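You operate a simulated robot arm through the tools that you are given. There is no shell and no other tool. Be economical: measure what you need, move in short steps, check, and stop when the job is done.

You run a simulated robot arm. Do the job below in one go: nothing can be reset, and whatever is moved stays where it is left.

## Task
Pack the moulding named on the card marked send, fold the flaps shut and tape the carton.
Fine: carton marked fragile; run the blue slider marked seal from end to end; the other mouldings stay.

The check looks at the end state, three seconds after you hand in, the way a careful person would. Anything else that was tipped, shoved, dropped, spilled or broken makes it a failure. Lids that push on must go on centred and level and be pressed home; caps that screw on are set level and turned clockwise until they are tight. Flat cloth is picked up by pressing the open fingertips on it (5 to 10 N) and closing them slowly along it; thin cloth reads only 2 to 8 mm in the jaws.

## Robot
A 6-joint arm with a fingered hand on a trunk, on a base that drives. Base frame: it is fixed to the floor where the robot stands at the start and does not move with it; the origin is under the middle of the robot, x ahead of it, y to its left, z up; the surface under the hand at the start is at about z = 0.92. Units: m, rad, N and s.
With the tool pointing down near the work surface it reaches from about 0.18 to 0.88 m from the robot's upright axis, wherever it stands. Its first joint turns from -2.897 to 2.897 rad. Places, roughly: back flap of fragile carton [0.7, 0.4, 1.1]; blue slider marked seal [0.7, 0.2, 1.1]; front flap of fragile carton [0.4, 0.4, 1.1]; inside of the fragile carton [0.6, 0.4, 0.9]. Payload 5 kg.
The TCP is the grasp point between the finger pads, 0.036 m short of the fingertips. In the tool frame z runs along the fingers and y along their closing line. The gripper opens to 0.12 m. The gripper's body begins 0.042 m behind the TCP. The gripper is a hand of 4 fingers: y runs from the thumb to the fingers, the wrist lies at [-0.019, -0.123, -0.211] in the tool frame, and closing takes about 1.5 s.
Orientation is told as [roll, pitch, yaw] about the base's x, y, z axes, in that order, counted from this pose: with the fingers straight down and the wrist toward the robot, the tool's x, y and z point along [0, 1, 0], [1, 0, 0] and [0, 0, -1] of the base frame.

## Interface
- The arm moves only by the tool apply_moves. Its arguments are lists of equal length, an entry for each row: "slide": the shift along the tool's x, y, z in units of 20 mm (1.0 is 20 mm), a list of three; "delta_rot": the turn, a rotation vector about the tool's x, y, z in units of 5 degrees (1.0 is 5 degrees), a list of three. In form: {"slide": [[tx, ty, tz], ...], "delta_rot": [[rx, ry, rz], ...]}. A call has 1 to 12 rows; each row shifts and turns the commanded pose from where the row before left it, along the tool's axes as they then stand. "claw" is the opening, from 0 (shut) to 1 (fully open), set as the call begins (left out, the last holds). A call with a number of a shift or a turn outside -1 to 1 is refused whole. Each row takes 0.2 s and may step no farther than 0.05 m and 0.15 rad from the row before; otherwise, or with a gripper value out of range, the whole call is refused. Where a pose cannot be reached the arm comes as near as it can. A force on the tool above 40 N (or 10 N above the force at the start of the call, whichever is more), or a blocked arm, ends the call early, and 0.2 s more pass. Each finger travels about 0.045 m/s and halts on what it meets, pressing with about 30 N; the grip force reading is that of the motor and also rises with nothing between the fingers. The clock runs only during rows and for 0.2 s after the last one: add rows that do not move to give the fingers time. The reply holds the time, the measured pose of the TCP, the force on the tool along the base axes, the opening and the grip force, in the units named above and with some noise, with the torque about the TCP (base axes, N m) and any sound that the robot's microphone picked up.
- Cameras (640 x 400 px; columns grow to the right, rows downward): "scene" is now at [0.1034, 0.0133, 1.7517]; the picture's right is [0.17, -0.98, 0.00], its down [-0.79, -0.14, -0.60] and it looks along [0.59, 0.10, -0.80] (base axes); focal length 293 px, centre (320, 200). "wrist" rides on the gripper at [0.073, -0.101, -0.142] in the tool frame; the picture's right is [-0.79, 0.29, -0.54], its down [-0.56, -0.70, 0.44] and it looks along [-0.25, 0.65, 0.71] (tool axes); focal length 280 px, centre (320, 200). There is no depth. A picture from a camera that has moved, and an enlarged one, comes with that camera's place and axes in the base frame and with its lens.
- camera(camera): a new picture of that camera. No time passes.
- slide_trunk(by): slides the trunk up (or, below 0, down) by that many m; the arm and the scene camera ride with it, the base frame stays. It gives what a move gives, with no picture.
- drive_base(legs): drives the robot by 1 to 6 legs, each [ahead, turn to the left] in m and rad, along the robot's own axes; the way and the turn of a leg run together, so that a leg with both is an arc; at most 1.5 m and 3.142 rad a leg. The arm and the cameras ride along, it lands a little off, and it stops where it bumps. It gives what a move gives.
- preshape(shape): the hand has 4 fingers and takes this shape, open, in about a second: jaw (thumb against the fingers, like two jaws); tri (thumb and two fingers); tip (a fingertip pinch); poke (one finger out to press); point (the index stretched); flat (the hand flat); cup (the hand cupped); fist (a fist). The gripper value then closes the fingers along that shape, each until it touches; the sizes above hold for jaw. It gives what a move gives, with no picture.
- pan_tilt(pan, tilt): turns the head with the scene camera to pan (to the left, within 1.501 rad either way) and tilt (down, from -0.506 to 1.204), counted from straight ahead of the robot. It gives what a move gives.
- enlarge(camera, box): a new picture of the part [left, top, right, bottom] of that camera's present view, enlarged. No time passes.
- close_job(): hands the job in; it is judged then, once.

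Work in short steps. Places have to be worked out from the pictures, the camera data and where the tool is seen: move nearer, look again, correct. Check each grasp and each placing, and mend what went wrong. You have 120 turns and 82 pictures in all, those below and enlarged ones among them. Open the gripper and draw the arm clear of the work before you hand the job in, unless the task says otherwise; then end with one line.

The tools are called after "Call:" by a JSON object that holds its "method" and its "body". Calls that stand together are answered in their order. apply_moves: Moves the arm, as the interface text tells. Its arguments: {"type":"object","properties":{"slide":{"type":"array","items":{"type":"array","items":{"type":"number"}}},"delta_rot":{"type":"array","items":{"type":"array","items":{"type":"number"}}},"claw":{"type":"number"}},"required":["slide","delta_rot"]} The other tools are called the same way: slide_trunk (by) slides the trunk up or down; preshape (shape) gives the hand a shape; drive_base (legs) drives the base; pan_tilt (pan, tilt) turns the head that bears the scene camera; camera (camera) takes a picture; enlarge (camera, box) takes an enlarged picture of a part of a camera's view; close_job () hands the job in.

At the start:

```text
clock: 0.0
eef_pos: [0.5847, 0.1143, 0.9992]
orientation: [0.0, 0.001, 0.0]
contact_force: [-0.5, 0.2, 0.3]
ft_torque: [-0.03, -0.01, 0.01]
gripper_width: 0.1199
grasp_force: 0.1
shape: jaw
trunk travel left (down, up): [-0.775, 0.065]
robot x, y, heading: [0.0007, -0.0006, -0.003]
head pan, tilt: [0.176, 0.93]
```

scene: 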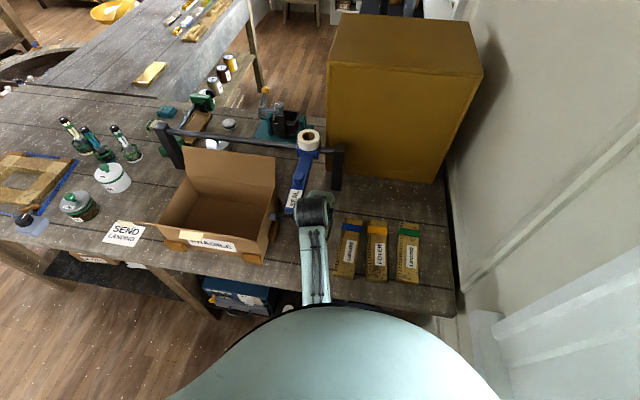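
wrist: 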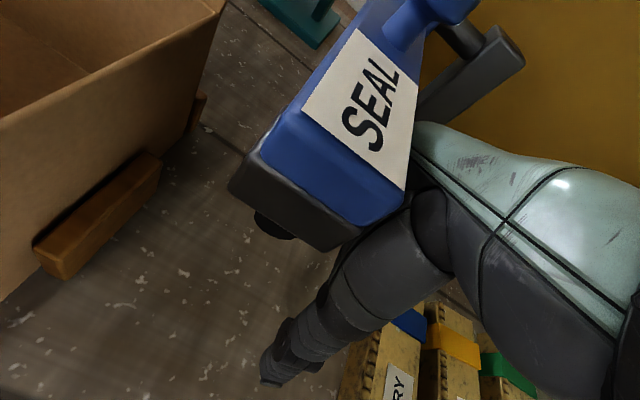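

The card reads "SEND LANDING", it seems, and three mouldings lie at the right. I enlarge both areas to read the labels.

Call:
{"method": "enlarge", "body": {"camera": "scene", "box": [90, 120, 350, 282]}}

Call:
{"method": "enlarge", "body": {"camera": "scene", "box": [310, 200, 450, 288]}}

```text
2.46 times, centred on (220, 201) of scene
camera zoom: at [0.1034, 0.0133, 1.7517], right [0.17, -0.98, 0.0], down [-0.79, -0.14, -0.6], along [0.59, 0.1, -0.8], focal length 721 px, centre (566, 198)
```

zoom: 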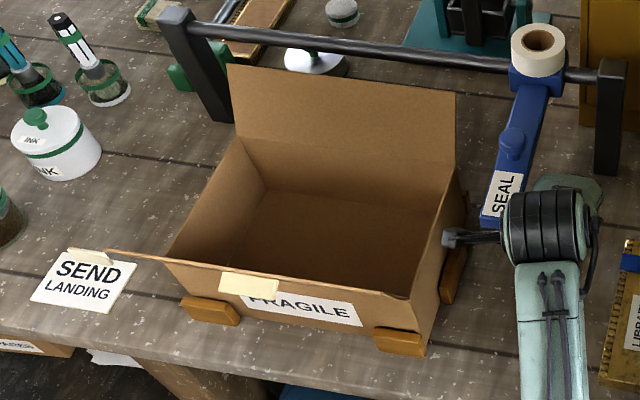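

```text
4.55 times, centred on (380, 244) of scene
camera zoom: at [0.1034, 0.0133, 1.7517], right [0.17, -0.98, 0.0], down [-0.79, -0.14, -0.6], along [0.59, 0.1, -0.8], focal length 1331 px, centre (47, 0)
```

zoom: 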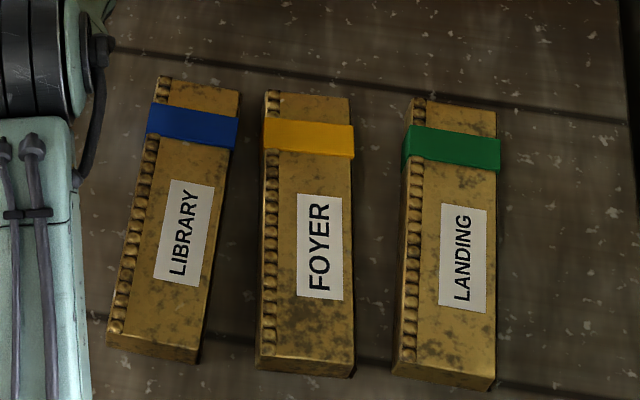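

LANDING (green band) is the rightmost moulding, at about (0.545, -0.183). It lies along x, so I need the fingers to close along y. I lift the hand and move it right, clear of the slider.

Call:
{"method": "apply_moves", "body": {"slide": [[-0.5, 0, -1], [-1, 0, -1], [-1, 0, -1], [-1, 0, -1], [-1, 0, -1], [-1, 0, -1], [-1, 0, -1], [-1, 0, 0], [-1, 0, 0], [-1, 0, 0]], "delta_rot": [[0, 0, 0], [0, 0, 0], [0, 0, 0], [0, 0, 0], [0, 0, 0], [0, 0, 0], [0, 0, 0], [0, 0, 0], [0, 0, 0], [0, 0, 0]]}}

Call:
{"method": "pan_tilt", "body": {"pan": 0.45, "tilt": 0.9}}

Call:
{"method": "camera", "body": {"camera": "scene"}}

Call:
{"method": "camera", "body": {"camera": "wrist"}}

```text
clock: 2.2
eef_pos: [0.5834, -0.0766, 1.1395]
orientation: [0.001, 0.0, 0.001]
contact_force: [0.6, -0.2, 0.2]
ft_torque: [-0.02, 0.03, -0.01]
gripper_width: 0.1197
grasp_force: 0.0
shape: jaw
trunk travel left (down, up): [-0.775, 0.065]
robot x, y, heading: [0.0009, -0.0011, 0.004]
head pan, tilt: [0.176, 0.93]
```

```text
clock: 3.0
eef_pos: [0.5843, -0.0758, 1.1398]
orientation: [-0.001, -0.001, 0.0]
contact_force: [-0.5, 0.2, -0.3]
ft_torque: [0.02, 0.02, -0.01]
gripper_width: 0.1195
grasp_force: 0.1
shape: jaw
trunk travel left (down, up): [-0.775, 0.065]
robot x, y, heading: [0.0026, 0.0016, -0.003]
head pan, tilt: [0.45, 0.901]
```

```text
77 pictures are left
camera scene: at [0.0986, 0.0334, 1.7539], right [0.43, -0.9, 0.0], down [-0.71, -0.34, -0.62], along [0.56, 0.27, -0.78], focal length 293 px, centre (320, 200)
```

scene: 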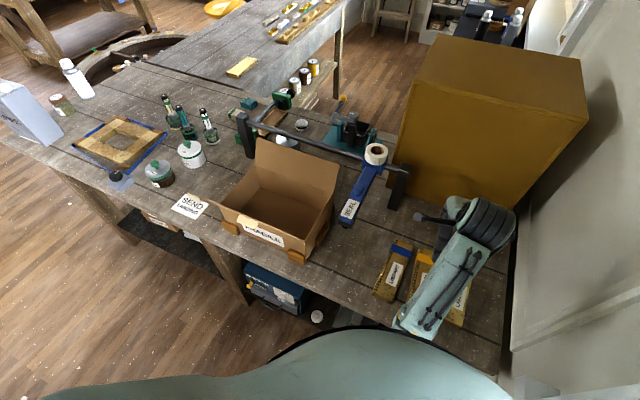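

```text
76 pictures are left
camera wrist: at [0.4833, -0.0039, 1.2819], right [0.29, -0.79, 0.54], down [-0.7, -0.56, -0.44], along [0.65, -0.25, -0.71], focal length 280 px, centre (320, 200)
```

wrist: 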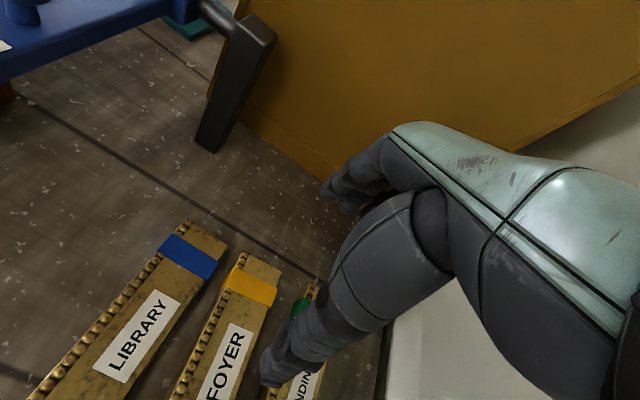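

I enlarge the carton and slider from this clear view to measure them.

Call:
{"method": "enlarge", "body": {"camera": "scene", "box": [190, 95, 430, 245]}}

```text
2.67 times, centred on (310, 170) of scene
camera zoom: at [0.0986, 0.0334, 1.7539], right [0.43, -0.9, 0.0], down [-0.71, -0.34, -0.62], along [0.56, 0.27, -0.78], focal length 781 px, centre (347, 280)
```

zoom: 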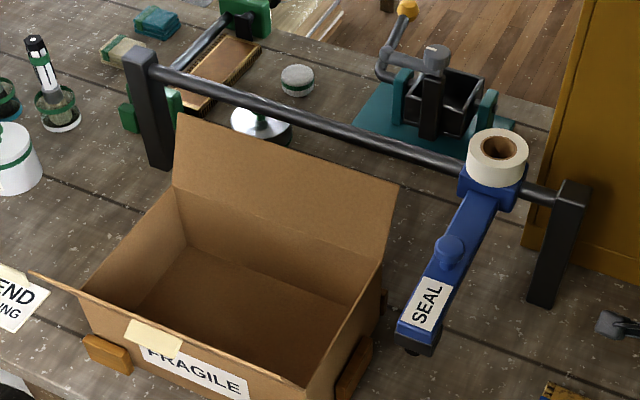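

Geometry: carton rim x≈0.45–0.62, y≈0.245–0.526, z≈1.06; rail x≈0.765, y≈0.08–0.655; seal slider tip x≈0.53 at y≈0.165. Now I turn the hand -90° about vertical in the free air above the mouldings.

Call:
{"method": "apply_moves", "body": {"slide": [[0, 0, -0.5], [0, 0, -0.5], [0, 0, 0], [0, 0, 0], [0, 0, 0], [0, 0, 0], [0, 0, 0], [0, 0, 0], [0, 0, 0], [0, 0, 0], [0, 0, 0], [0, 0, 0]], "delta_rot": [[0, 0, 1], [0, 0, 1], [0, 0, 1], [0, 0, 1], [0, 0, 1], [0, 0, 1], [0, 0, 1], [0, 0, 1], [0, 0, 1], [0, 0, 1], [0, 0, 1], [0, 0, 1]], "claw": 0.72}}

Call:
{"method": "apply_moves", "body": {"slide": [[0, 0, 0], [0, 0, 0], [0, 0, 0], [0, 0, 0], [0, 0, 0], [0, 0, 0]], "delta_rot": [[0, 0, 1], [0, 0, 1], [0, 0, 1], [0, 0, 1], [0, 0, 1], [0, 0, 1]]}}

Call:
{"method": "pan_tilt", "body": {"pan": -0.1, "tilt": 0.93}}

Call:
{"method": "camera", "body": {"camera": "scene"}}

Call:
{"method": "camera", "body": {"camera": "wrist"}}

```text
clock: 5.6
eef_pos: [0.588, -0.0783, 1.1521]
orientation: [0.002, -0.003, -1.046]
contact_force: [0.1, 0.1, -0.2]
ft_torque: [0.01, -0.03, -0.01]
gripper_width: 0.0869
grasp_force: 0.2
shape: jaw
out of reach, approached as far as the arm can: row 12
trunk travel left (down, up): [-0.775, 0.065]
robot x, y, heading: [-0.0005, -0.0028, 0.002]
head pan, tilt: [0.45, 0.901]
```

```text
clock: 7.0
eef_pos: [0.6271, -0.1143, 1.0852]
orientation: [0.004, -0.001, -1.569]
contact_force: [-0.1, -0.5, -0.3]
ft_torque: [0.01, 0.01, -0.01]
gripper_width: 0.0868
grasp_force: 0.0
shape: jaw
out of reach, approached as far as the arm can: row 1, 2, 3, 4, 5, 6
trunk travel left (down, up): [-0.775, 0.065]
robot x, y, heading: [-0.0011, -0.0007, 0.003]
head pan, tilt: [0.45, 0.901]
```

```text
clock: 8.0
eef_pos: [0.6271, -0.1148, 1.0833]
orientation: [0.004, -0.002, -1.568]
contact_force: [0.2, 0.5, 0.0]
ft_torque: [0.02, 0.0, 0.02]
gripper_width: 0.0867
grasp_force: 0.0
shape: jaw
trunk travel left (down, up): [-0.775, 0.065]
robot x, y, heading: [0.0019, -0.0007, 0.002]
head pan, tilt: [-0.099, 0.93]
```

```text
74 pictures are left
camera scene: at [0.1042, -0.0068, 1.7517], right [-0.1, -1.0, 0.0], down [-0.8, 0.08, -0.6], along [0.59, -0.06, -0.8], focal length 293 px, centre (320, 200)
```

scene: 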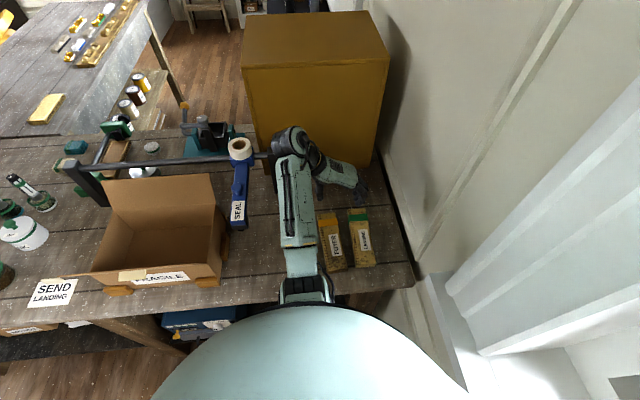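

```text
73 pictures are left
camera wrist: at [0.6991, -0.013, 1.2266], right [-0.79, -0.29, 0.54], down [-0.56, 0.7, -0.45], along [-0.25, -0.65, -0.71], focal length 280 px, centre (320, 200)
```

wrist: 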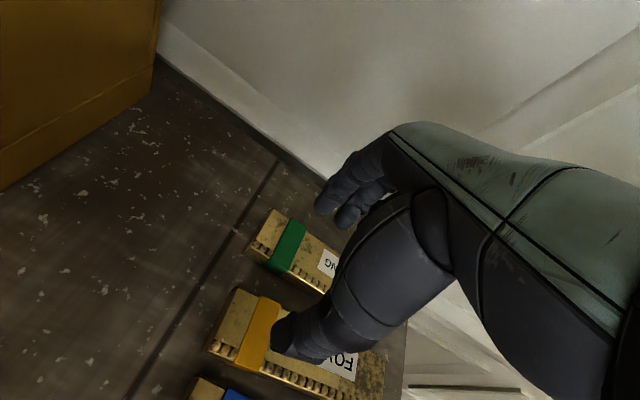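

The hand is at yaw -90° but the near pose was out of reach; lower and further right may be reachable. I step right toward the LANDING moulding and check the pose.

Call:
{"method": "apply_moves", "body": {"slide": [[0, 1, 0], [0, 1, 0], [0, 1, 0.5]], "delta_rot": [[0, 0, 0], [0, 0, 0], [0, 0, 0]]}}

```text
clock: 8.8
eef_pos: [0.6268, -0.1746, 1.0731]
orientation: [-0.001, 0.002, -1.575]
contact_force: [0.4, 0.0, 0.4]
ft_torque: [0.01, -0.03, -0.01]
gripper_width: 0.0868
grasp_force: 0.0
shape: jaw
trunk travel left (down, up): [-0.775, 0.065]
robot x, y, heading: [-0.0007, 0.0014, -0.002]
head pan, tilt: [-0.099, 0.93]
```

Reachable here. I move toward x≈0.56 and check the moulding's place with an enlarged scene picture.

Call:
{"method": "apply_moves", "body": {"slide": [[-1, 0, 0.5], [-1, 0, 0.5], [-1, 0, 0.5]], "delta_rot": [[0, 0, 0], [0, 0, 0], [0, 0, 0]]}}

Call:
{"method": "enlarge", "body": {"camera": "scene", "box": [280, 150, 440, 280]}}

Call:
{"method": "camera", "body": {"camera": "wrist"}}

```text
clock: 9.6
eef_pos: [0.5661, -0.1737, 1.0447]
orientation: [0.001, -0.001, -1.57]
contact_force: [-0.5, -0.2, -0.5]
ft_torque: [-0.04, 0.01, -0.05]
gripper_width: 0.0867
grasp_force: 0.1
shape: jaw
trunk travel left (down, up): [-0.775, 0.065]
robot x, y, heading: [0.0011, -0.0015, -0.004]
head pan, tilt: [-0.099, 0.93]
```

```text
3.08 times, centred on (360, 215) of scene
camera zoom: at [0.1033, -0.0067, 1.7518], right [-0.1, -1.0, 0.0], down [-0.8, 0.08, -0.6], along [0.59, -0.06, -0.8], focal length 901 px, centre (197, 154)
```

zoom: 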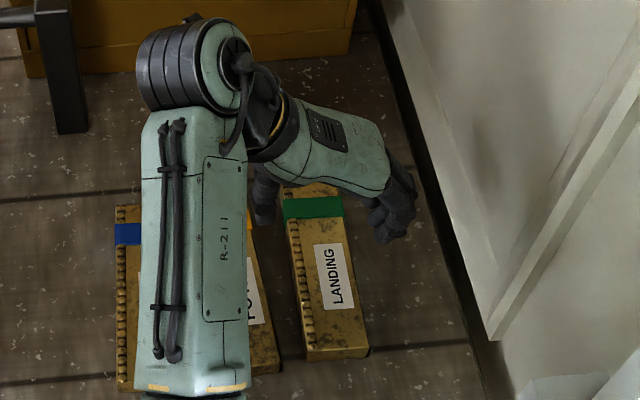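

```text
71 pictures are left
camera wrist: at [0.6399, -0.0733, 1.1867], right [-0.79, -0.29, 0.54], down [-0.56, 0.7, -0.44], along [-0.25, -0.65, -0.71], focal length 280 px, centre (320, 200)
```

wrist: 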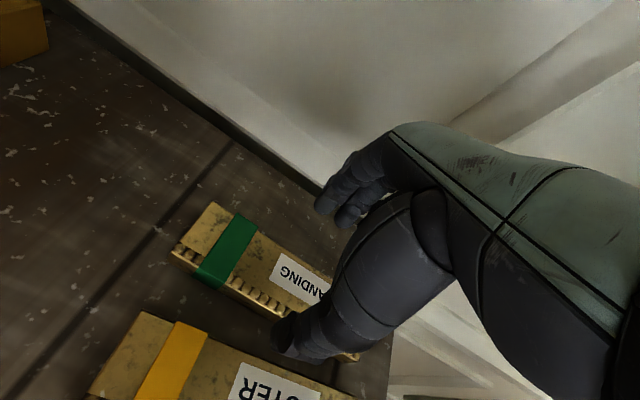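

Landing's axis at x≈0.56 is about y=-0.183, turned about -3°, roughly 55 mm wide, with a ~25–30 mm gap to FOYER. I narrow the fingers to 72 mm, align, and descend partway for a check.

Call:
{"method": "apply_moves", "body": {"slide": [[-0.4, 0.45, 0], [0, 0, 1], [0, 0, 0.5], [0, 0, 0]], "delta_rot": [[0, 0, 0.6], [0, 0, 0], [0, 0, 0], [0, 0, 0]], "claw": 0.6}}

Call:
{"method": "enlarge", "body": {"camera": "scene", "box": [310, 180, 420, 280]}}

Call:
{"method": "enlarge", "body": {"camera": "wrist", "box": [80, 150, 480, 400]}}

```text
clock: 10.6
eef_pos: [0.56, -0.1825, 1.0133]
orientation: [0.0, 0.002, -1.624]
contact_force: [-0.8, 0.1, 0.4]
ft_torque: [0.01, 0.02, -0.01]
gripper_width: 0.0722
grasp_force: 0.1
shape: jaw
trunk travel left (down, up): [-0.775, 0.065]
robot x, y, heading: [0.0028, -0.0019, 0.002]
head pan, tilt: [-0.099, 0.93]
```

```text
4.00 times, centred on (365, 230) of scene
camera zoom: at [0.1039, -0.0072, 1.7517], right [-0.1, -1.0, 0.0], down [-0.8, 0.08, -0.6], along [0.59, -0.06, -0.8], focal length 1171 px, centre (140, 80)
```

zoom: 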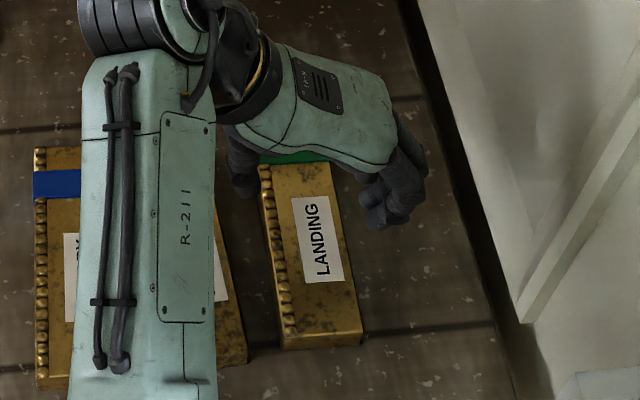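

```text
1.60 times, centred on (280, 275) of wrist
camera zoom: at [0.6374, -0.0863, 1.1563], right [-0.8, -0.25, 0.54], down [-0.52, 0.73, -0.44], along [-0.29, -0.64, -0.71], focal length 449 px, centre (384, 80)
```

zoom: 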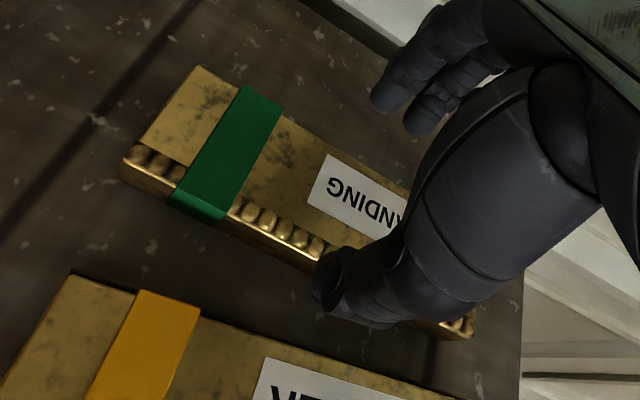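

The thumb (y≈-0.147) sits in the gap between LANDING's edge (-0.154) and FOYER's edge (-0.118). I descend to z≈0.965.

Call:
{"method": "apply_moves", "body": {"slide": [[0, 0, 0.7], [0, 0, 0.7], [0, 0, 0.6], [0, 0, 0.4]], "delta_rot": [[0, 0, 0], [0, 0, 0], [0, 0, 0], [0, 0, 0]]}}

Call:
{"method": "camera", "body": {"camera": "wrist"}}

```text
clock: 11.6
eef_pos: [0.5586, -0.1821, 0.9663]
orientation: [0.001, 0.001, -1.623]
contact_force: [0.2, 0.0, 0.6]
ft_torque: [0.05, -0.01, 0.0]
gripper_width: 0.0725
grasp_force: 0.1
shape: jaw
trunk travel left (down, up): [-0.775, 0.065]
robot x, y, heading: [-0.0004, -0.0005, -0.001]
head pan, tilt: [-0.099, 0.93]
```

```text
68 pictures are left
camera wrist: at [0.6373, -0.0861, 1.1084], right [-0.8, -0.25, 0.54], down [-0.52, 0.73, -0.44], along [-0.29, -0.64, -0.71], focal length 280 px, centre (320, 200)
```

wrist: 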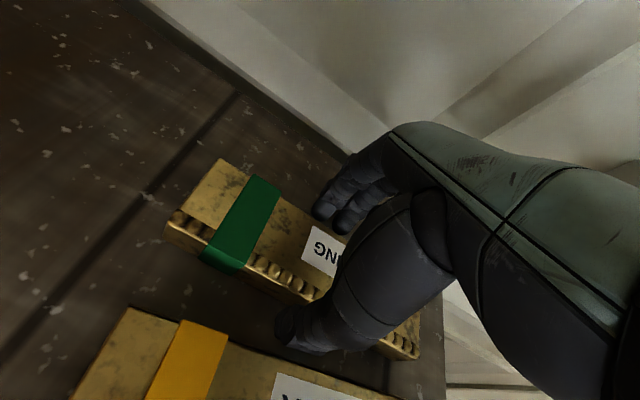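

No contact, fingers straddle the moulding. A last few mm down and then I close the fingers.

Call:
{"method": "apply_moves", "body": {"slide": [[0, 0, 0.2], [0, 0, 0], [0, 0, 0], [0, 0, 0], [0, 0, 0], [0, 0, 0], [0, 0, 0]], "delta_rot": [[0, 0, 0], [0, 0, 0], [0, 0, 0], [0, 0, 0], [0, 0, 0], [0, 0, 0], [0, 0, 0]], "claw": 0}}

```text
clock: 13.2
eef_pos: [0.5581, -0.1822, 0.9627]
orientation: [-0.001, 0.001, -1.623]
contact_force: [0.8, 0.4, 3.4]
ft_torque: [-0.04, 0.06, 0.16]
gripper_width: 0.0544
grasp_force: 30.4
shape: jaw
trunk travel left (down, up): [-0.775, 0.065]
robot x, y, heading: [-0.0004, -0.0027, -0.003]
head pan, tilt: [-0.099, 0.93]
```

Gripped at 54 mm. I lift straight up first, then watch that it stays held.

Call:
{"method": "apply_moves", "body": {"slide": [[0, 0, -0.5], [0, 0, -1], [0, 0, -1], [0, 0, -1], [0.5, 0, -1]], "delta_rot": [[0, 0, 0], [0, 0, 0], [0, 0, 0], [0, 0, 0], [0, 0, 0]]}}

Call:
{"method": "camera", "body": {"camera": "scene"}}

Call:
{"method": "camera", "body": {"camera": "wrist"}}

```text
clock: 14.3
eef_pos: [0.5701, -0.1837, 1.0513]
orientation: [-0.001, 0.002, -1.623]
contact_force: [-0.6, -0.8, -2.1]
ft_torque: [0.02, 0.0, 0.02]
gripper_width: 0.0546
grasp_force: 29.8
shape: jaw
trunk travel left (down, up): [-0.775, 0.065]
robot x, y, heading: [-0.0004, -0.003, -0.005]
head pan, tilt: [-0.099, 0.93]
```

```text
67 pictures are left
camera scene: at [0.1053, -0.0071, 1.7516], right [-0.1, -1.0, 0.0], down [-0.8, 0.08, -0.6], along [0.59, -0.06, -0.8], focal length 293 px, centre (320, 200)
```

scene: 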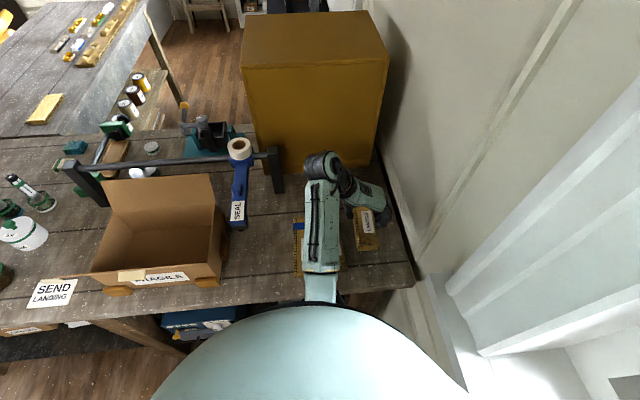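

```text
66 pictures are left
camera wrist: at [0.6481, -0.0872, 1.1939], right [-0.8, -0.25, 0.54], down [-0.52, 0.73, -0.44], along [-0.29, -0.64, -0.71], focal length 280 px, centre (320, 200)
```

wrist: 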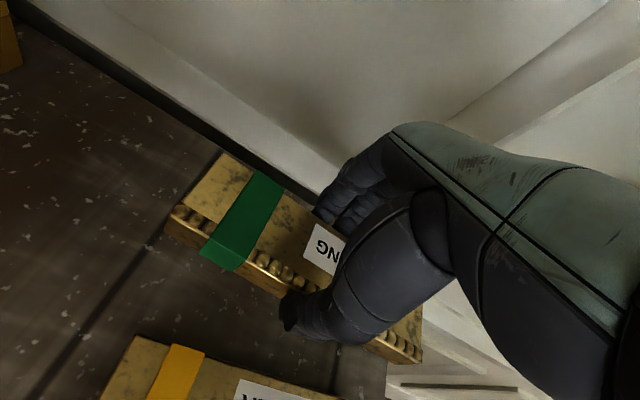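

The moulding is held level and the others are undisturbed. I shift left a bit and begin turning back toward yaw 0.

Call:
{"method": "apply_moves", "body": {"slide": [[0, -1, 0], [0, -1, 0], [0, -1, 0], [0, 0, 0], [0, 0, 0], [0, 0, 0], [0, 0, 0], [0, 0, 0], [0, 0, 0], [0, 0, 0], [0, 0, 0], [0, 0, 0]], "delta_rot": [[0, 0, 0], [0, 0, 0], [0, 0, 0], [0, 0, -1], [0, 0, -1], [0, 0, -1], [0, 0, -1], [0, 0, -1], [0, 0, -1], [0, 0, -1], [0, 0, -1], [0, 0, -1]]}}

Call:
{"method": "apply_moves", "body": {"slide": [[0, 0, -1], [0, 0, -1], [0, 0, -1], [0, 0, -1], [0, 0, -1], [0, 0, -1], [0, 0, -1], [0, 0, -1], [0, 0, -1], [0, 0, 0]], "delta_rot": [[0, 0, -1], [0, 0, -1], [0, 0, -1], [0, 0, -1], [0, 0, -1], [0, 0, -1], [0, 0, -1], [0, 0, -1], [0, 0, -1], [0, 0, -0.6]]}}

```text
clock: 16.9
eef_pos: [0.5726, -0.1254, 1.0504]
orientation: [-0.001, -0.001, -0.838]
contact_force: [0.1, 0.9, -1.0]
ft_torque: [-0.01, -0.04, 0.04]
gripper_width: 0.0546
grasp_force: 30.0
shape: jaw
out of reach, approached as far as the arm can: row 3
trunk travel left (down, up): [-0.775, 0.065]
robot x, y, heading: [-0.0022, -0.0003, 0.002]
head pan, tilt: [-0.099, 0.93]
```

```text
clock: 19.1
eef_pos: [0.5837, -0.1275, 1.2117]
orientation: [0.0, -0.004, 0.0]
contact_force: [-0.4, 0.1, -2.2]
ft_torque: [-0.01, -0.01, -0.01]
gripper_width: 0.0543
grasp_force: 30.1
shape: jaw
out of reach, approached as far as the arm can: row 9
trunk travel left (down, up): [-0.775, 0.065]
robot x, y, heading: [-0.001, -0.0001, -0.001]
head pan, tilt: [-0.099, 0.93]
```

Still held at yaw 0. I raise the trunk for clearance over the slider and flaps, then look.

Call:
{"method": "slide_trunk", "body": {"by": 0.063}}

Call:
{"method": "pan_tilt", "body": {"pan": 0.35, "tilt": 0.9}}

Call:
{"method": "camera", "body": {"camera": "scene"}}

Call:
{"method": "camera", "body": {"camera": "wrist"}}

```text
clock: 20.2
eef_pos: [0.5837, -0.1275, 1.2752]
orientation: [-0.002, -0.003, 0.001]
contact_force: [-0.2, -0.4, -1.7]
ft_torque: [0.01, -0.03, -0.03]
gripper_width: 0.0546
grasp_force: 30.2
shape: jaw
trunk travel left (down, up): [-0.838, 0.002]
robot x, y, heading: [-0.0027, -0.0038, 0.0]
head pan, tilt: [-0.099, 0.93]
```

```text
clock: 21.1
eef_pos: [0.5834, -0.1277, 1.2752]
orientation: [0.0, -0.003, -0.001]
contact_force: [0.7, -0.1, -1.2]
ft_torque: [0.01, 0.0, 0.03]
gripper_width: 0.0545
grasp_force: 29.9
shape: jaw
trunk travel left (down, up): [-0.838, 0.002]
robot x, y, heading: [0.0022, -0.0018, -0.002]
head pan, tilt: [0.351, 0.901]
```

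```text
65 pictures are left
camera scene: at [0.1018, 0.0261, 1.8169], right [0.34, -0.94, 0.0], down [-0.74, -0.27, -0.62], along [0.58, 0.21, -0.78], focal length 293 px, centre (320, 200)
```

scene: 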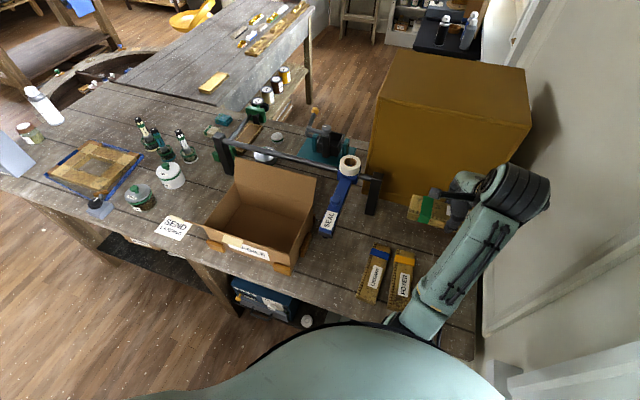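

```text
64 pictures are left
camera wrist: at [0.4818, -0.0556, 1.4175], right [0.29, -0.79, 0.54], down [-0.7, -0.56, -0.45], along [0.66, -0.25, -0.71], focal length 280 px, centre (320, 200)
```

wrist: 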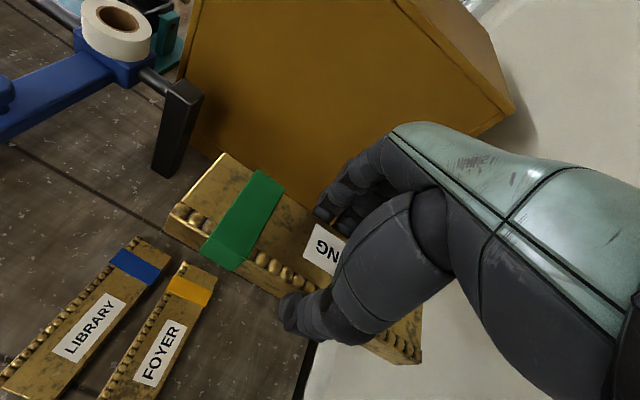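

All clear with moulding bottom at z≈1.23. I carry it left across at this height, over the slider.

Call:
{"method": "apply_moves", "body": {"slide": [[1, 0, 0], [1, 0, 0], [1, 0, 0], [1, 0, 0], [1, 0, 0], [1, 0, 0], [1, 0, 0], [1, 0, 0], [1, 0, 0], [1, 0, 0], [1, 0, 0], [1, 0, 0]], "delta_rot": [[0, 0, 0], [0, 0, 0], [0, 0, 0], [0, 0, 0], [0, 0, 0], [0, 0, 0], [0, 0, 0], [0, 0, 0], [0, 0, 0], [0, 0, 0], [0, 0, 0], [0, 0, 0]]}}

Call:
{"method": "apply_moves", "body": {"slide": [[1, 0, 0], [1, 0, 0], [1, 0, 0], [1, 0, 0], [1, 0, 0], [1, 0, 0], [1, 0, 0], [1, 0, 0], [1, 0, 0], [1, 0, 0], [1, 0, 0], [1, 0, 0]], "delta_rot": [[0, 0, 0], [0, 0, 0], [0, 0, 0], [0, 0, 0], [0, 0, 0], [0, 0, 0], [0, 0, 0], [0, 0, 0], [0, 0, 0], [0, 0, 0], [0, 0, 0], [0, 0, 0]]}}

Call:
{"method": "camera", "body": {"camera": "scene"}}

Call:
{"method": "camera", "body": {"camera": "wrist"}}

```text
clock: 23.7
eef_pos: [0.5856, 0.1142, 1.2722]
orientation: [0.001, -0.006, -0.002]
contact_force: [-0.4, 0.9, -1.1]
ft_torque: [0.05, 0.01, 0.0]
gripper_width: 0.0542
grasp_force: 29.9
shape: jaw
out of reach, approached as far as the arm can: row 3
trunk travel left (down, up): [-0.838, 0.002]
robot x, y, heading: [0.0033, 0.0045, -0.001]
head pan, tilt: [0.351, 0.901]
```

```text
clock: 26.3
eef_pos: [0.5861, 0.353, 1.2728]
orientation: [0.001, -0.003, -0.001]
contact_force: [0.1, -0.3, -1.7]
ft_torque: [-0.01, 0.0, 0.05]
gripper_width: 0.0546
grasp_force: 30.5
shape: jaw
trunk travel left (down, up): [-0.838, 0.002]
robot x, y, heading: [0.0004, 0.0017, 0.005]
head pan, tilt: [0.351, 0.901]
```

```text
63 pictures are left
camera scene: at [0.1018, 0.028, 1.8168], right [0.34, -0.94, 0.0], down [-0.74, -0.27, -0.62], along [0.58, 0.21, -0.78], focal length 293 px, centre (320, 200)
```

scene: 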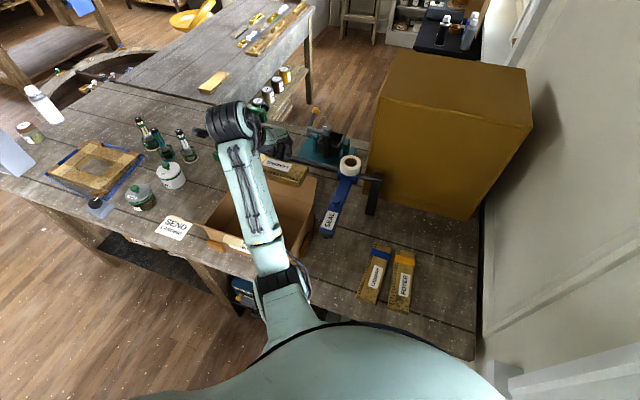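

```text
62 pictures are left
camera wrist: at [0.4839, 0.4258, 1.4147], right [0.29, -0.79, 0.54], down [-0.7, -0.56, -0.45], along [0.66, -0.25, -0.71], focal length 280 px, centre (320, 200)
```

wrist: 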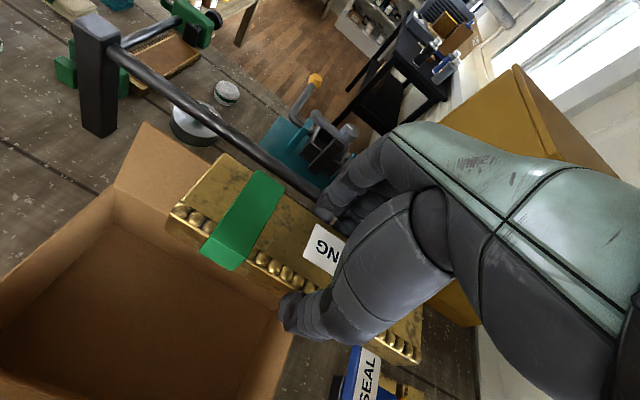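

Carton interior x≈0.455–0.64, y≈0.245–0.54. I center at (0.575, 0.39) and go down partly, then look.

Call:
{"method": "apply_moves", "body": {"slide": [[1, -0.3, 0], [0.85, -0.3, 0], [0, 0, 1], [0, 0, 1], [0, 0, 1], [0, 0, 1], [0, 0, 1], [0, 0, 1], [0, 0, 1], [0, 0, 1], [0, 0, 0]], "delta_rot": [[0, 0, 0], [0, 0, 0], [0, 0, 0], [0, 0, 0], [0, 0, 0], [0, 0, 0], [0, 0, 0], [0, 0, 0], [0, 0, 0], [0, 0, 0], [0, 0, 0]]}}

Call:
{"method": "enlarge", "body": {"camera": "scene", "box": [150, 80, 390, 320]}}

Call:
{"method": "camera", "body": {"camera": "wrist"}}

```text
clock: 28.7
eef_pos: [0.5735, 0.3897, 1.1136]
orientation: [0.002, -0.004, -0.002]
contact_force: [0.6, 0.2, -1.2]
ft_torque: [0.0, 0.03, 0.0]
gripper_width: 0.0541
grasp_force: 30.0
shape: jaw
trunk travel left (down, up): [-0.838, 0.002]
robot x, y, heading: [-0.0003, 0.0016, 0.0]
head pan, tilt: [0.351, 0.901]
```

```text
1.67 times, centred on (270, 200) of scene
camera zoom: at [0.1018, 0.0268, 1.8169], right [0.34, -0.94, 0.0], down [-0.74, -0.27, -0.62], along [0.58, 0.21, -0.78], focal length 488 px, centre (403, 200)
```

zoom: 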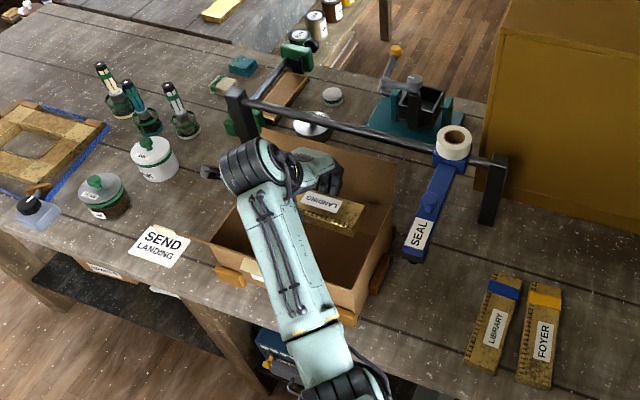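

```text
60 pictures are left
camera wrist: at [0.4719, 0.4618, 1.2546], right [0.29, -0.79, 0.54], down [-0.7, -0.56, -0.45], along [0.66, -0.25, -0.71], focal length 280 px, centre (320, 200)
```

wrist: 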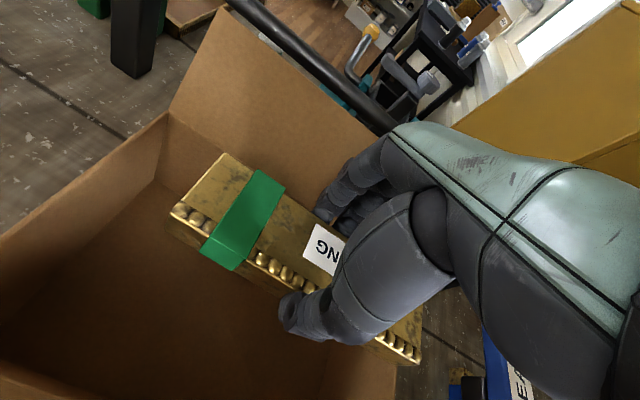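

The moulding is inside the opening with margin on all sides. I continue down in steps watching force.

Call:
{"method": "apply_moves", "body": {"slide": [[0.5, 0, 1], [0, 0, 1], [0, 0, 1], [0, 0, 1], [0, 0, 0.5]], "delta_rot": [[0, 0, 0], [0, 0, 0], [0, 0, 0], [0, 0, 0], [0, 0, 0]]}}

Call:
{"method": "enlarge", "body": {"camera": "scene", "box": [190, 120, 350, 300]}}

Call:
{"method": "camera", "body": {"camera": "wrist"}}

```text
clock: 29.9
eef_pos: [0.5737, 0.3991, 1.0228]
orientation: [-0.001, -0.005, -0.001]
contact_force: [0.5, 0.5, -2.2]
ft_torque: [-0.03, -0.01, -0.03]
gripper_width: 0.0545
grasp_force: 29.9
shape: jaw
trunk travel left (down, up): [-0.838, 0.002]
robot x, y, heading: [0.0035, -0.0022, 0.001]
head pan, tilt: [0.351, 0.901]
```

```text
2.22 times, centred on (270, 210) of scene
camera zoom: at [0.1019, 0.0266, 1.8169], right [0.34, -0.94, 0.0], down [-0.74, -0.27, -0.62], along [0.58, 0.21, -0.78], focal length 651 px, centre (431, 178)
```

zoom: 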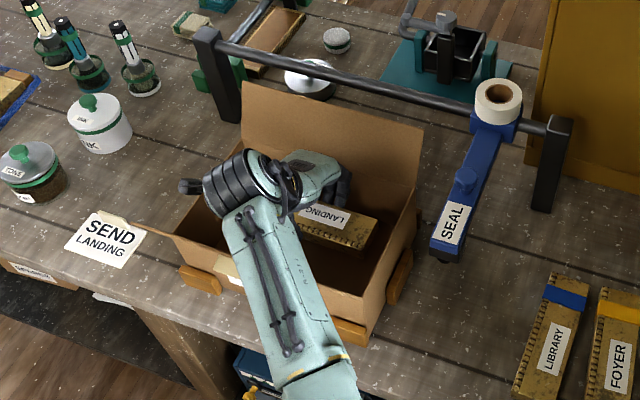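

```text
58 pictures are left
camera wrist: at [0.4727, 0.471, 1.1647], right [0.29, -0.79, 0.54], down [-0.7, -0.56, -0.45], along [0.66, -0.25, -0.71], focal length 280 px, centre (320, 200)
```

wrist: 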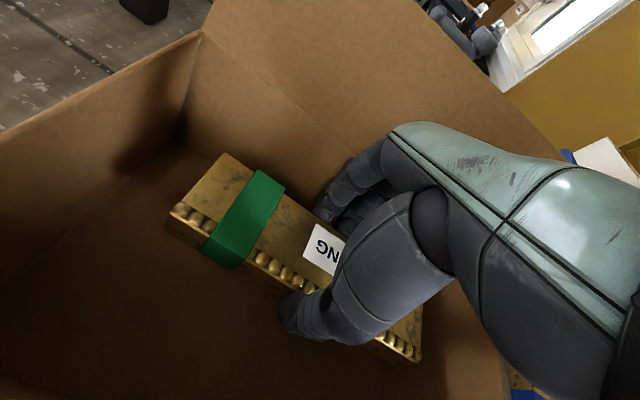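

Forearm and flap still look clear and force is unchanged. I lower in small steps to just above the carton floor.

Call:
{"method": "apply_moves", "body": {"slide": [[0, 0, 0.8], [0, 0, 0.8], [0, 0, 0.5]], "delta_rot": [[0, 0, 0], [0, 0, 0], [0, 0, 0]]}}

Call:
{"method": "apply_moves", "body": {"slide": [[0, 0, 0.2], [0, 0, 0.1]], "delta_rot": [[0, 0, 0], [0, 0, 0]]}}

Call:
{"method": "enlarge", "body": {"camera": "scene", "box": [190, 120, 350, 300]}}

```text
clock: 30.7
eef_pos: [0.574, 0.3995, 0.9815]
orientation: [0.0, -0.003, 0.002]
contact_force: [0.1, -1.4, -2.1]
ft_torque: [-0.01, -0.01, 0.0]
gripper_width: 0.054
grasp_force: 29.5
shape: jaw
trunk travel left (down, up): [-0.838, 0.002]
robot x, y, heading: [-0.0006, 0.0006, 0.003]
head pan, tilt: [0.351, 0.901]
```

```text
clock: 31.3
eef_pos: [0.5736, 0.3999, 0.9753]
orientation: [0.001, -0.002, 0.0]
contact_force: [0.2, -0.1, -2.7]
ft_torque: [-0.01, 0.0, -0.03]
gripper_width: 0.0543
grasp_force: 30.2
shape: jaw
trunk travel left (down, up): [-0.838, 0.002]
robot x, y, heading: [-0.0019, -0.0015, -0.001]
head pan, tilt: [0.351, 0.901]
```

```text
2.22 times, centred on (270, 210) of scene
camera zoom: at [0.1019, 0.0268, 1.8169], right [0.34, -0.94, 0.0], down [-0.74, -0.27, -0.62], along [0.58, 0.21, -0.78], focal length 651 px, centre (431, 178)
```

zoom: 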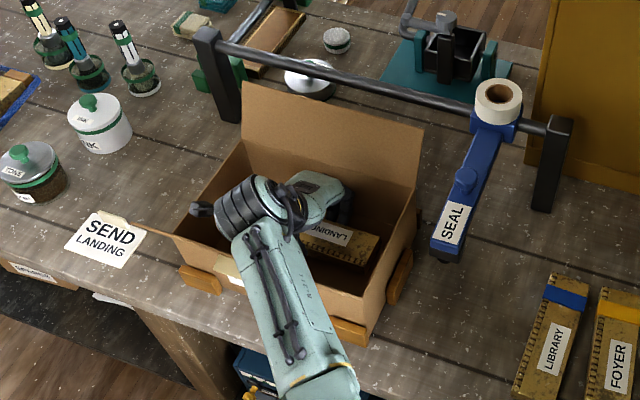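

No contact yet. I feel for the floor in 2 mm steps.

Call:
{"method": "apply_moves", "body": {"slide": [[0, 0, 0.15], [0, 0, 0.1]], "delta_rot": [[0, 0, 0], [0, 0, 0]]}}

Call:
{"method": "apply_moves", "body": {"slide": [[0, 0, 0.1], [0, 0, 0]], "delta_rot": [[0, 0, 0], [0, 0, 0]]}}

```text
clock: 31.9
eef_pos: [0.5752, 0.4, 0.9697]
orientation: [0.0, -0.003, -0.002]
contact_force: [0.2, -0.6, -2.1]
ft_torque: [0.04, -0.01, -0.01]
gripper_width: 0.0541
grasp_force: 30.3
shape: jaw
trunk travel left (down, up): [-0.838, 0.002]
robot x, y, heading: [-0.0021, 0.0031, -0.003]
head pan, tilt: [0.351, 0.901]
```

```text
clock: 32.5
eef_pos: [0.5747, 0.3992, 0.967]
orientation: [0.0, -0.003, -0.002]
contact_force: [0.1, 0.6, -2.0]
ft_torque: [0.0, 0.0, -0.01]
gripper_width: 0.0545
grasp_force: 30.0
shape: jaw
trunk travel left (down, up): [-0.838, 0.002]
robot x, y, heading: [-0.0014, -0.003, 0.003]
head pan, tilt: [0.351, 0.901]
```

Still the weight only. Another 2–4 mm.

Call:
{"method": "apply_moves", "body": {"slide": [[0, 0, 0.1], [0, 0, 0]], "delta_rot": [[0, 0, 0], [0, 0, 0]]}}

Call:
{"method": "apply_moves", "body": {"slide": [[0, 0, 0.1], [0, 0, 0]], "delta_rot": [[0, 0, 0], [0, 0, 0]]}}

```text
clock: 33.1
eef_pos: [0.574, 0.3986, 0.9679]
orientation: [0.003, -0.005, -0.003]
contact_force: [0.1, -0.6, 3.5]
ft_torque: [-0.03, 0.12, 0.01]
gripper_width: 0.0541
grasp_force: 29.8
shape: jaw
trunk travel left (down, up): [-0.838, 0.002]
robot x, y, heading: [-0.0002, -0.0002, -0.002]
head pan, tilt: [0.351, 0.901]
```

```text
clock: 33.7
eef_pos: [0.5741, 0.3999, 0.9663]
orientation: [0.004, -0.006, 0.0]
contact_force: [0.6, 0.2, 11.6]
ft_torque: [-0.08, 0.1, 0.02]
gripper_width: 0.0546
grasp_force: 29.6
shape: jaw
trunk travel left (down, up): [-0.838, 0.002]
robot x, y, heading: [0.0014, -0.0017, -0.001]
head pan, tilt: [0.351, 0.901]
```

The moulding rests on the carton floor. I ease 2 mm up and open modestly.

Call:
{"method": "apply_moves", "body": {"slide": [[0, 0, -0.15], [0, 0, 0], [0, 0, 0], [0, 0, 0], [0, 0, 0]], "delta_rot": [[0, 0, 0], [0, 0, 0], [0, 0, 0], [0, 0, 0], [0, 0, 0]], "claw": 0.62}}

Call:
{"method": "apply_moves", "body": {"slide": [[0, 0, -0.5], [0, 0, -1], [0, 0, -1], [0, 0, -1], [0, 0, -1], [0, 0, -1], [0, 0, -1], [0, 0, -1], [0, 0, -1], [0, 0, -1], [0, 0, -1], [0, 0, -1]], "delta_rot": [[0, 0, 0], [0, 0, 0], [0, 0, 0], [0, 0, 0], [0, 0, 0], [0, 0, 0], [0, 0, 0], [0, 0, 0], [0, 0, 0], [0, 0, 0], [0, 0, 0], [0, 0, 0]]}}

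Call:
{"method": "camera", "body": {"camera": "wrist"}}

```text
clock: 34.9
eef_pos: [0.5736, 0.4009, 0.9664]
orientation: [0.0, -0.003, 0.0]
contact_force: [-2.8, -0.5, -1.3]
ft_torque: [0.02, 0.06, -0.02]
gripper_width: 0.0729
grasp_force: 0.0
shape: jaw
trunk travel left (down, up): [-0.838, 0.002]
robot x, y, heading: [0.0003, -0.0031, 0.001]
head pan, tilt: [0.351, 0.901]
```

```text
clock: 37.5
eef_pos: [0.5737, 0.401, 1.1983]
orientation: [-0.001, -0.002, -0.002]
contact_force: [-0.9, -1.1, 0.4]
ft_torque: [0.0, 0.01, -0.03]
gripper_width: 0.0738
grasp_force: 0.1
shape: jaw
trunk travel left (down, up): [-0.838, 0.002]
robot x, y, heading: [0.0008, 0.0017, 0.002]
head pan, tilt: [0.351, 0.901]
```

```text
56 pictures are left
camera wrist: at [0.472, 0.4717, 1.3392], right [0.29, -0.79, 0.54], down [-0.7, -0.56, -0.45], along [0.66, -0.25, -0.71], focal length 280 px, centre (320, 200)
```

wrist: 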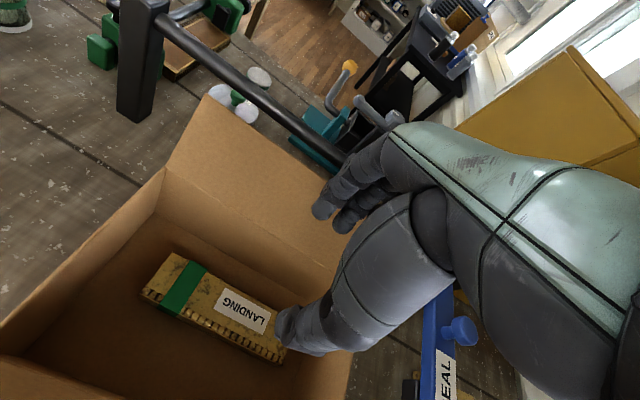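

LANDING lies flat in the carton. Next the back flap: I close the fingers, rise a bit, and move over and behind the flap (between flap top x≈0.68 and rail x≈0.74).

Call:
{"method": "apply_moves", "body": {"slide": [[0, 0, -1], [0, 0, -0.6], [0, 1, 0], [0, 1, 0], [0, 1, 0], [0, 1, 0], [0, 1, 0], [0, 1, 0], [0, 0.9, 0], [0, 0, 0]], "delta_rot": [[0, 0, 0], [0, 0, 0], [0, 0, 0], [0, 0, 0], [0, 0, 0], [0, 0, 0], [0, 0, 0], [0, 0, 0], [0, 0, 0], [0, 0, 0]], "claw": 0}}

Call:
{"method": "camera", "body": {"camera": "wrist"}}

Call:
{"method": "enlarge", "body": {"camera": "scene", "box": [170, 80, 390, 280]}}

```text
clock: 39.7
eef_pos: [0.7097, 0.3992, 1.2293]
orientation: [0.001, -0.004, -0.001]
contact_force: [-0.2, -0.3, 0.0]
ft_torque: [-0.01, -0.03, -0.01]
gripper_width: 0.0
grasp_force: 30.4
shape: jaw
trunk travel left (down, up): [-0.838, 0.002]
robot x, y, heading: [-0.0005, 0.0029, -0.0]
head pan, tilt: [0.351, 0.901]
```

```text
55 pictures are left
camera wrist: at [0.6096, 0.4713, 1.3713], right [0.29, -0.79, 0.54], down [-0.7, -0.56, -0.45], along [0.66, -0.25, -0.71], focal length 280 px, centre (320, 200)
```

wrist: 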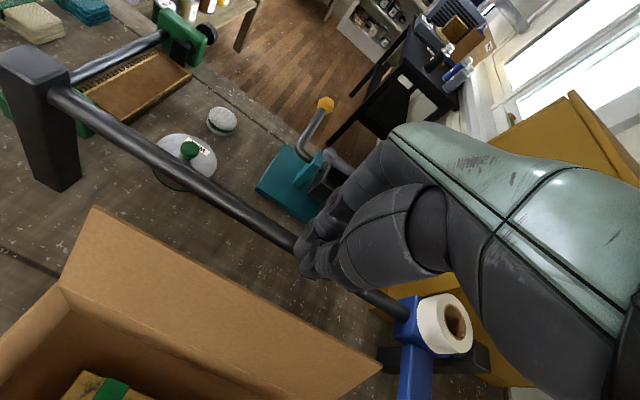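

```text
2.00 times, centred on (280, 180) of scene
camera zoom: at [0.101, 0.0267, 1.8169], right [0.34, -0.94, 0.0], down [-0.74, -0.27, -0.62], along [0.58, 0.21, -0.78], focal length 586 px, centre (400, 240)
```

zoom: 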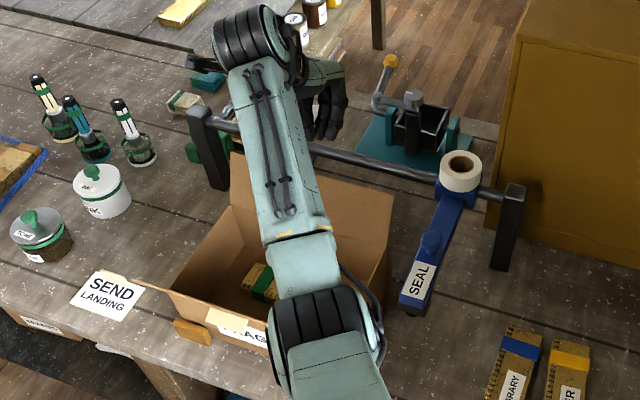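

Flap edge at x≈0.69, rail front at x≈0.75. I shift to x≈0.722 and descend between them gently.

Call:
{"method": "apply_moves", "body": {"slide": [[0, 0.6, 0], [0, 0, 0.7], [0, 0, 0.7], [0, 0, 0.7], [0, 0, 0.7]], "delta_rot": [[0, 0, 0], [0, 0, 0], [0, 0, 0], [0, 0, 0], [0, 0, 0]]}}

Call:
{"method": "camera", "body": {"camera": "wrist"}}

```text
clock: 40.9
eef_pos: [0.7225, 0.4009, 1.1731]
orientation: [0.0, -0.004, -0.002]
contact_force: [-0.6, 0.1, 1.0]
ft_torque: [0.0, 0.04, 0.0]
gripper_width: 0.0
grasp_force: 29.8
shape: jaw
trunk travel left (down, up): [-0.838, 0.002]
robot x, y, heading: [-0.0011, 0.0017, -0.001]
head pan, tilt: [0.351, 0.901]
```

```text
53 pictures are left
camera wrist: at [0.6217, 0.4722, 1.3155], right [0.29, -0.79, 0.54], down [-0.7, -0.56, -0.45], along [0.66, -0.25, -0.71], focal length 280 px, centre (320, 200)
```

wrist: 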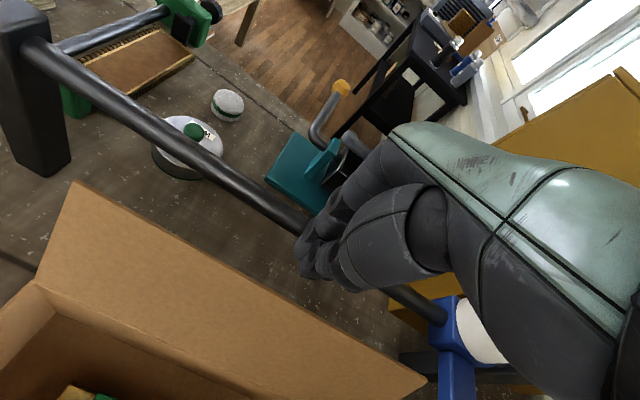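

Tips are at z≈1.137 and clear. I lower another 16 mm and then push toward the robot to start folding the flap.

Call:
{"method": "apply_moves", "body": {"slide": [[0, 0, 0.4], [0, 0, 0.4], [0, -0.5, 0], [0, -0.5, 0], [0, -0.5, 0]], "delta_rot": [[0, 0, 0], [0, 0, 0], [0, 0, 0], [0, 0, 0], [0, 0, 0]]}}

Call:
{"method": "camera", "body": {"camera": "wrist"}}

```text
clock: 42.1
eef_pos: [0.6927, 0.3989, 1.1581]
orientation: [-0.001, -0.002, -0.002]
contact_force: [-0.2, -0.5, -0.1]
ft_torque: [-0.01, -0.01, 0.0]
gripper_width: 0.0001
grasp_force: 29.7
shape: jaw
trunk travel left (down, up): [-0.838, 0.002]
robot x, y, heading: [0.0017, -0.0003, -0.001]
head pan, tilt: [0.351, 0.901]
```

```text
52 pictures are left
camera wrist: at [0.592, 0.4715, 1.2993], right [0.29, -0.79, 0.54], down [-0.7, -0.56, -0.45], along [0.66, -0.25, -0.71], focal length 280 px, centre (320, 200)
```

wrist: 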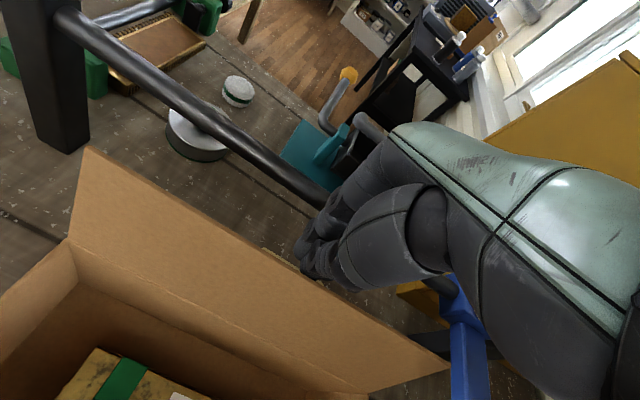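

Tips appear at the flap's top edge. I keep pushing toward the robot.

Call:
{"method": "apply_moves", "body": {"slide": [[0, -0.5, 0], [0, -0.5, 0], [0, -0.5, 0], [0, -0.5, 0]], "delta_rot": [[0, 0, 0], [0, 0, 0], [0, 0, 0], [0, 0, 0]]}}

Call:
{"method": "camera", "body": {"camera": "wrist"}}

```text
clock: 43.1
eef_pos: [0.653, 0.3995, 1.1582]
orientation: [-0.001, -0.004, 0.0]
contact_force: [0.1, 0.3, -0.6]
ft_torque: [-0.01, -0.02, 0.0]
gripper_width: 0.0
grasp_force: 30.2
shape: jaw
trunk travel left (down, up): [-0.838, 0.002]
robot x, y, heading: [0.002, -0.0001, 0.002]
head pan, tilt: [0.351, 0.901]
```

```text
51 pictures are left
camera wrist: at [0.5516, 0.4719, 1.299], right [0.29, -0.79, 0.54], down [-0.7, -0.56, -0.45], along [0.66, -0.25, -0.71], focal length 280 px, centre (320, 200)
```

wrist: 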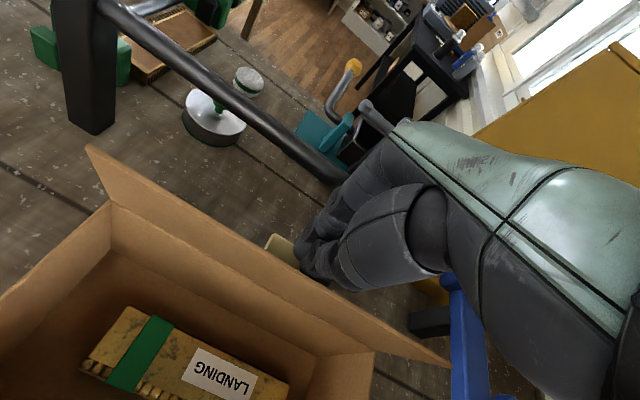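

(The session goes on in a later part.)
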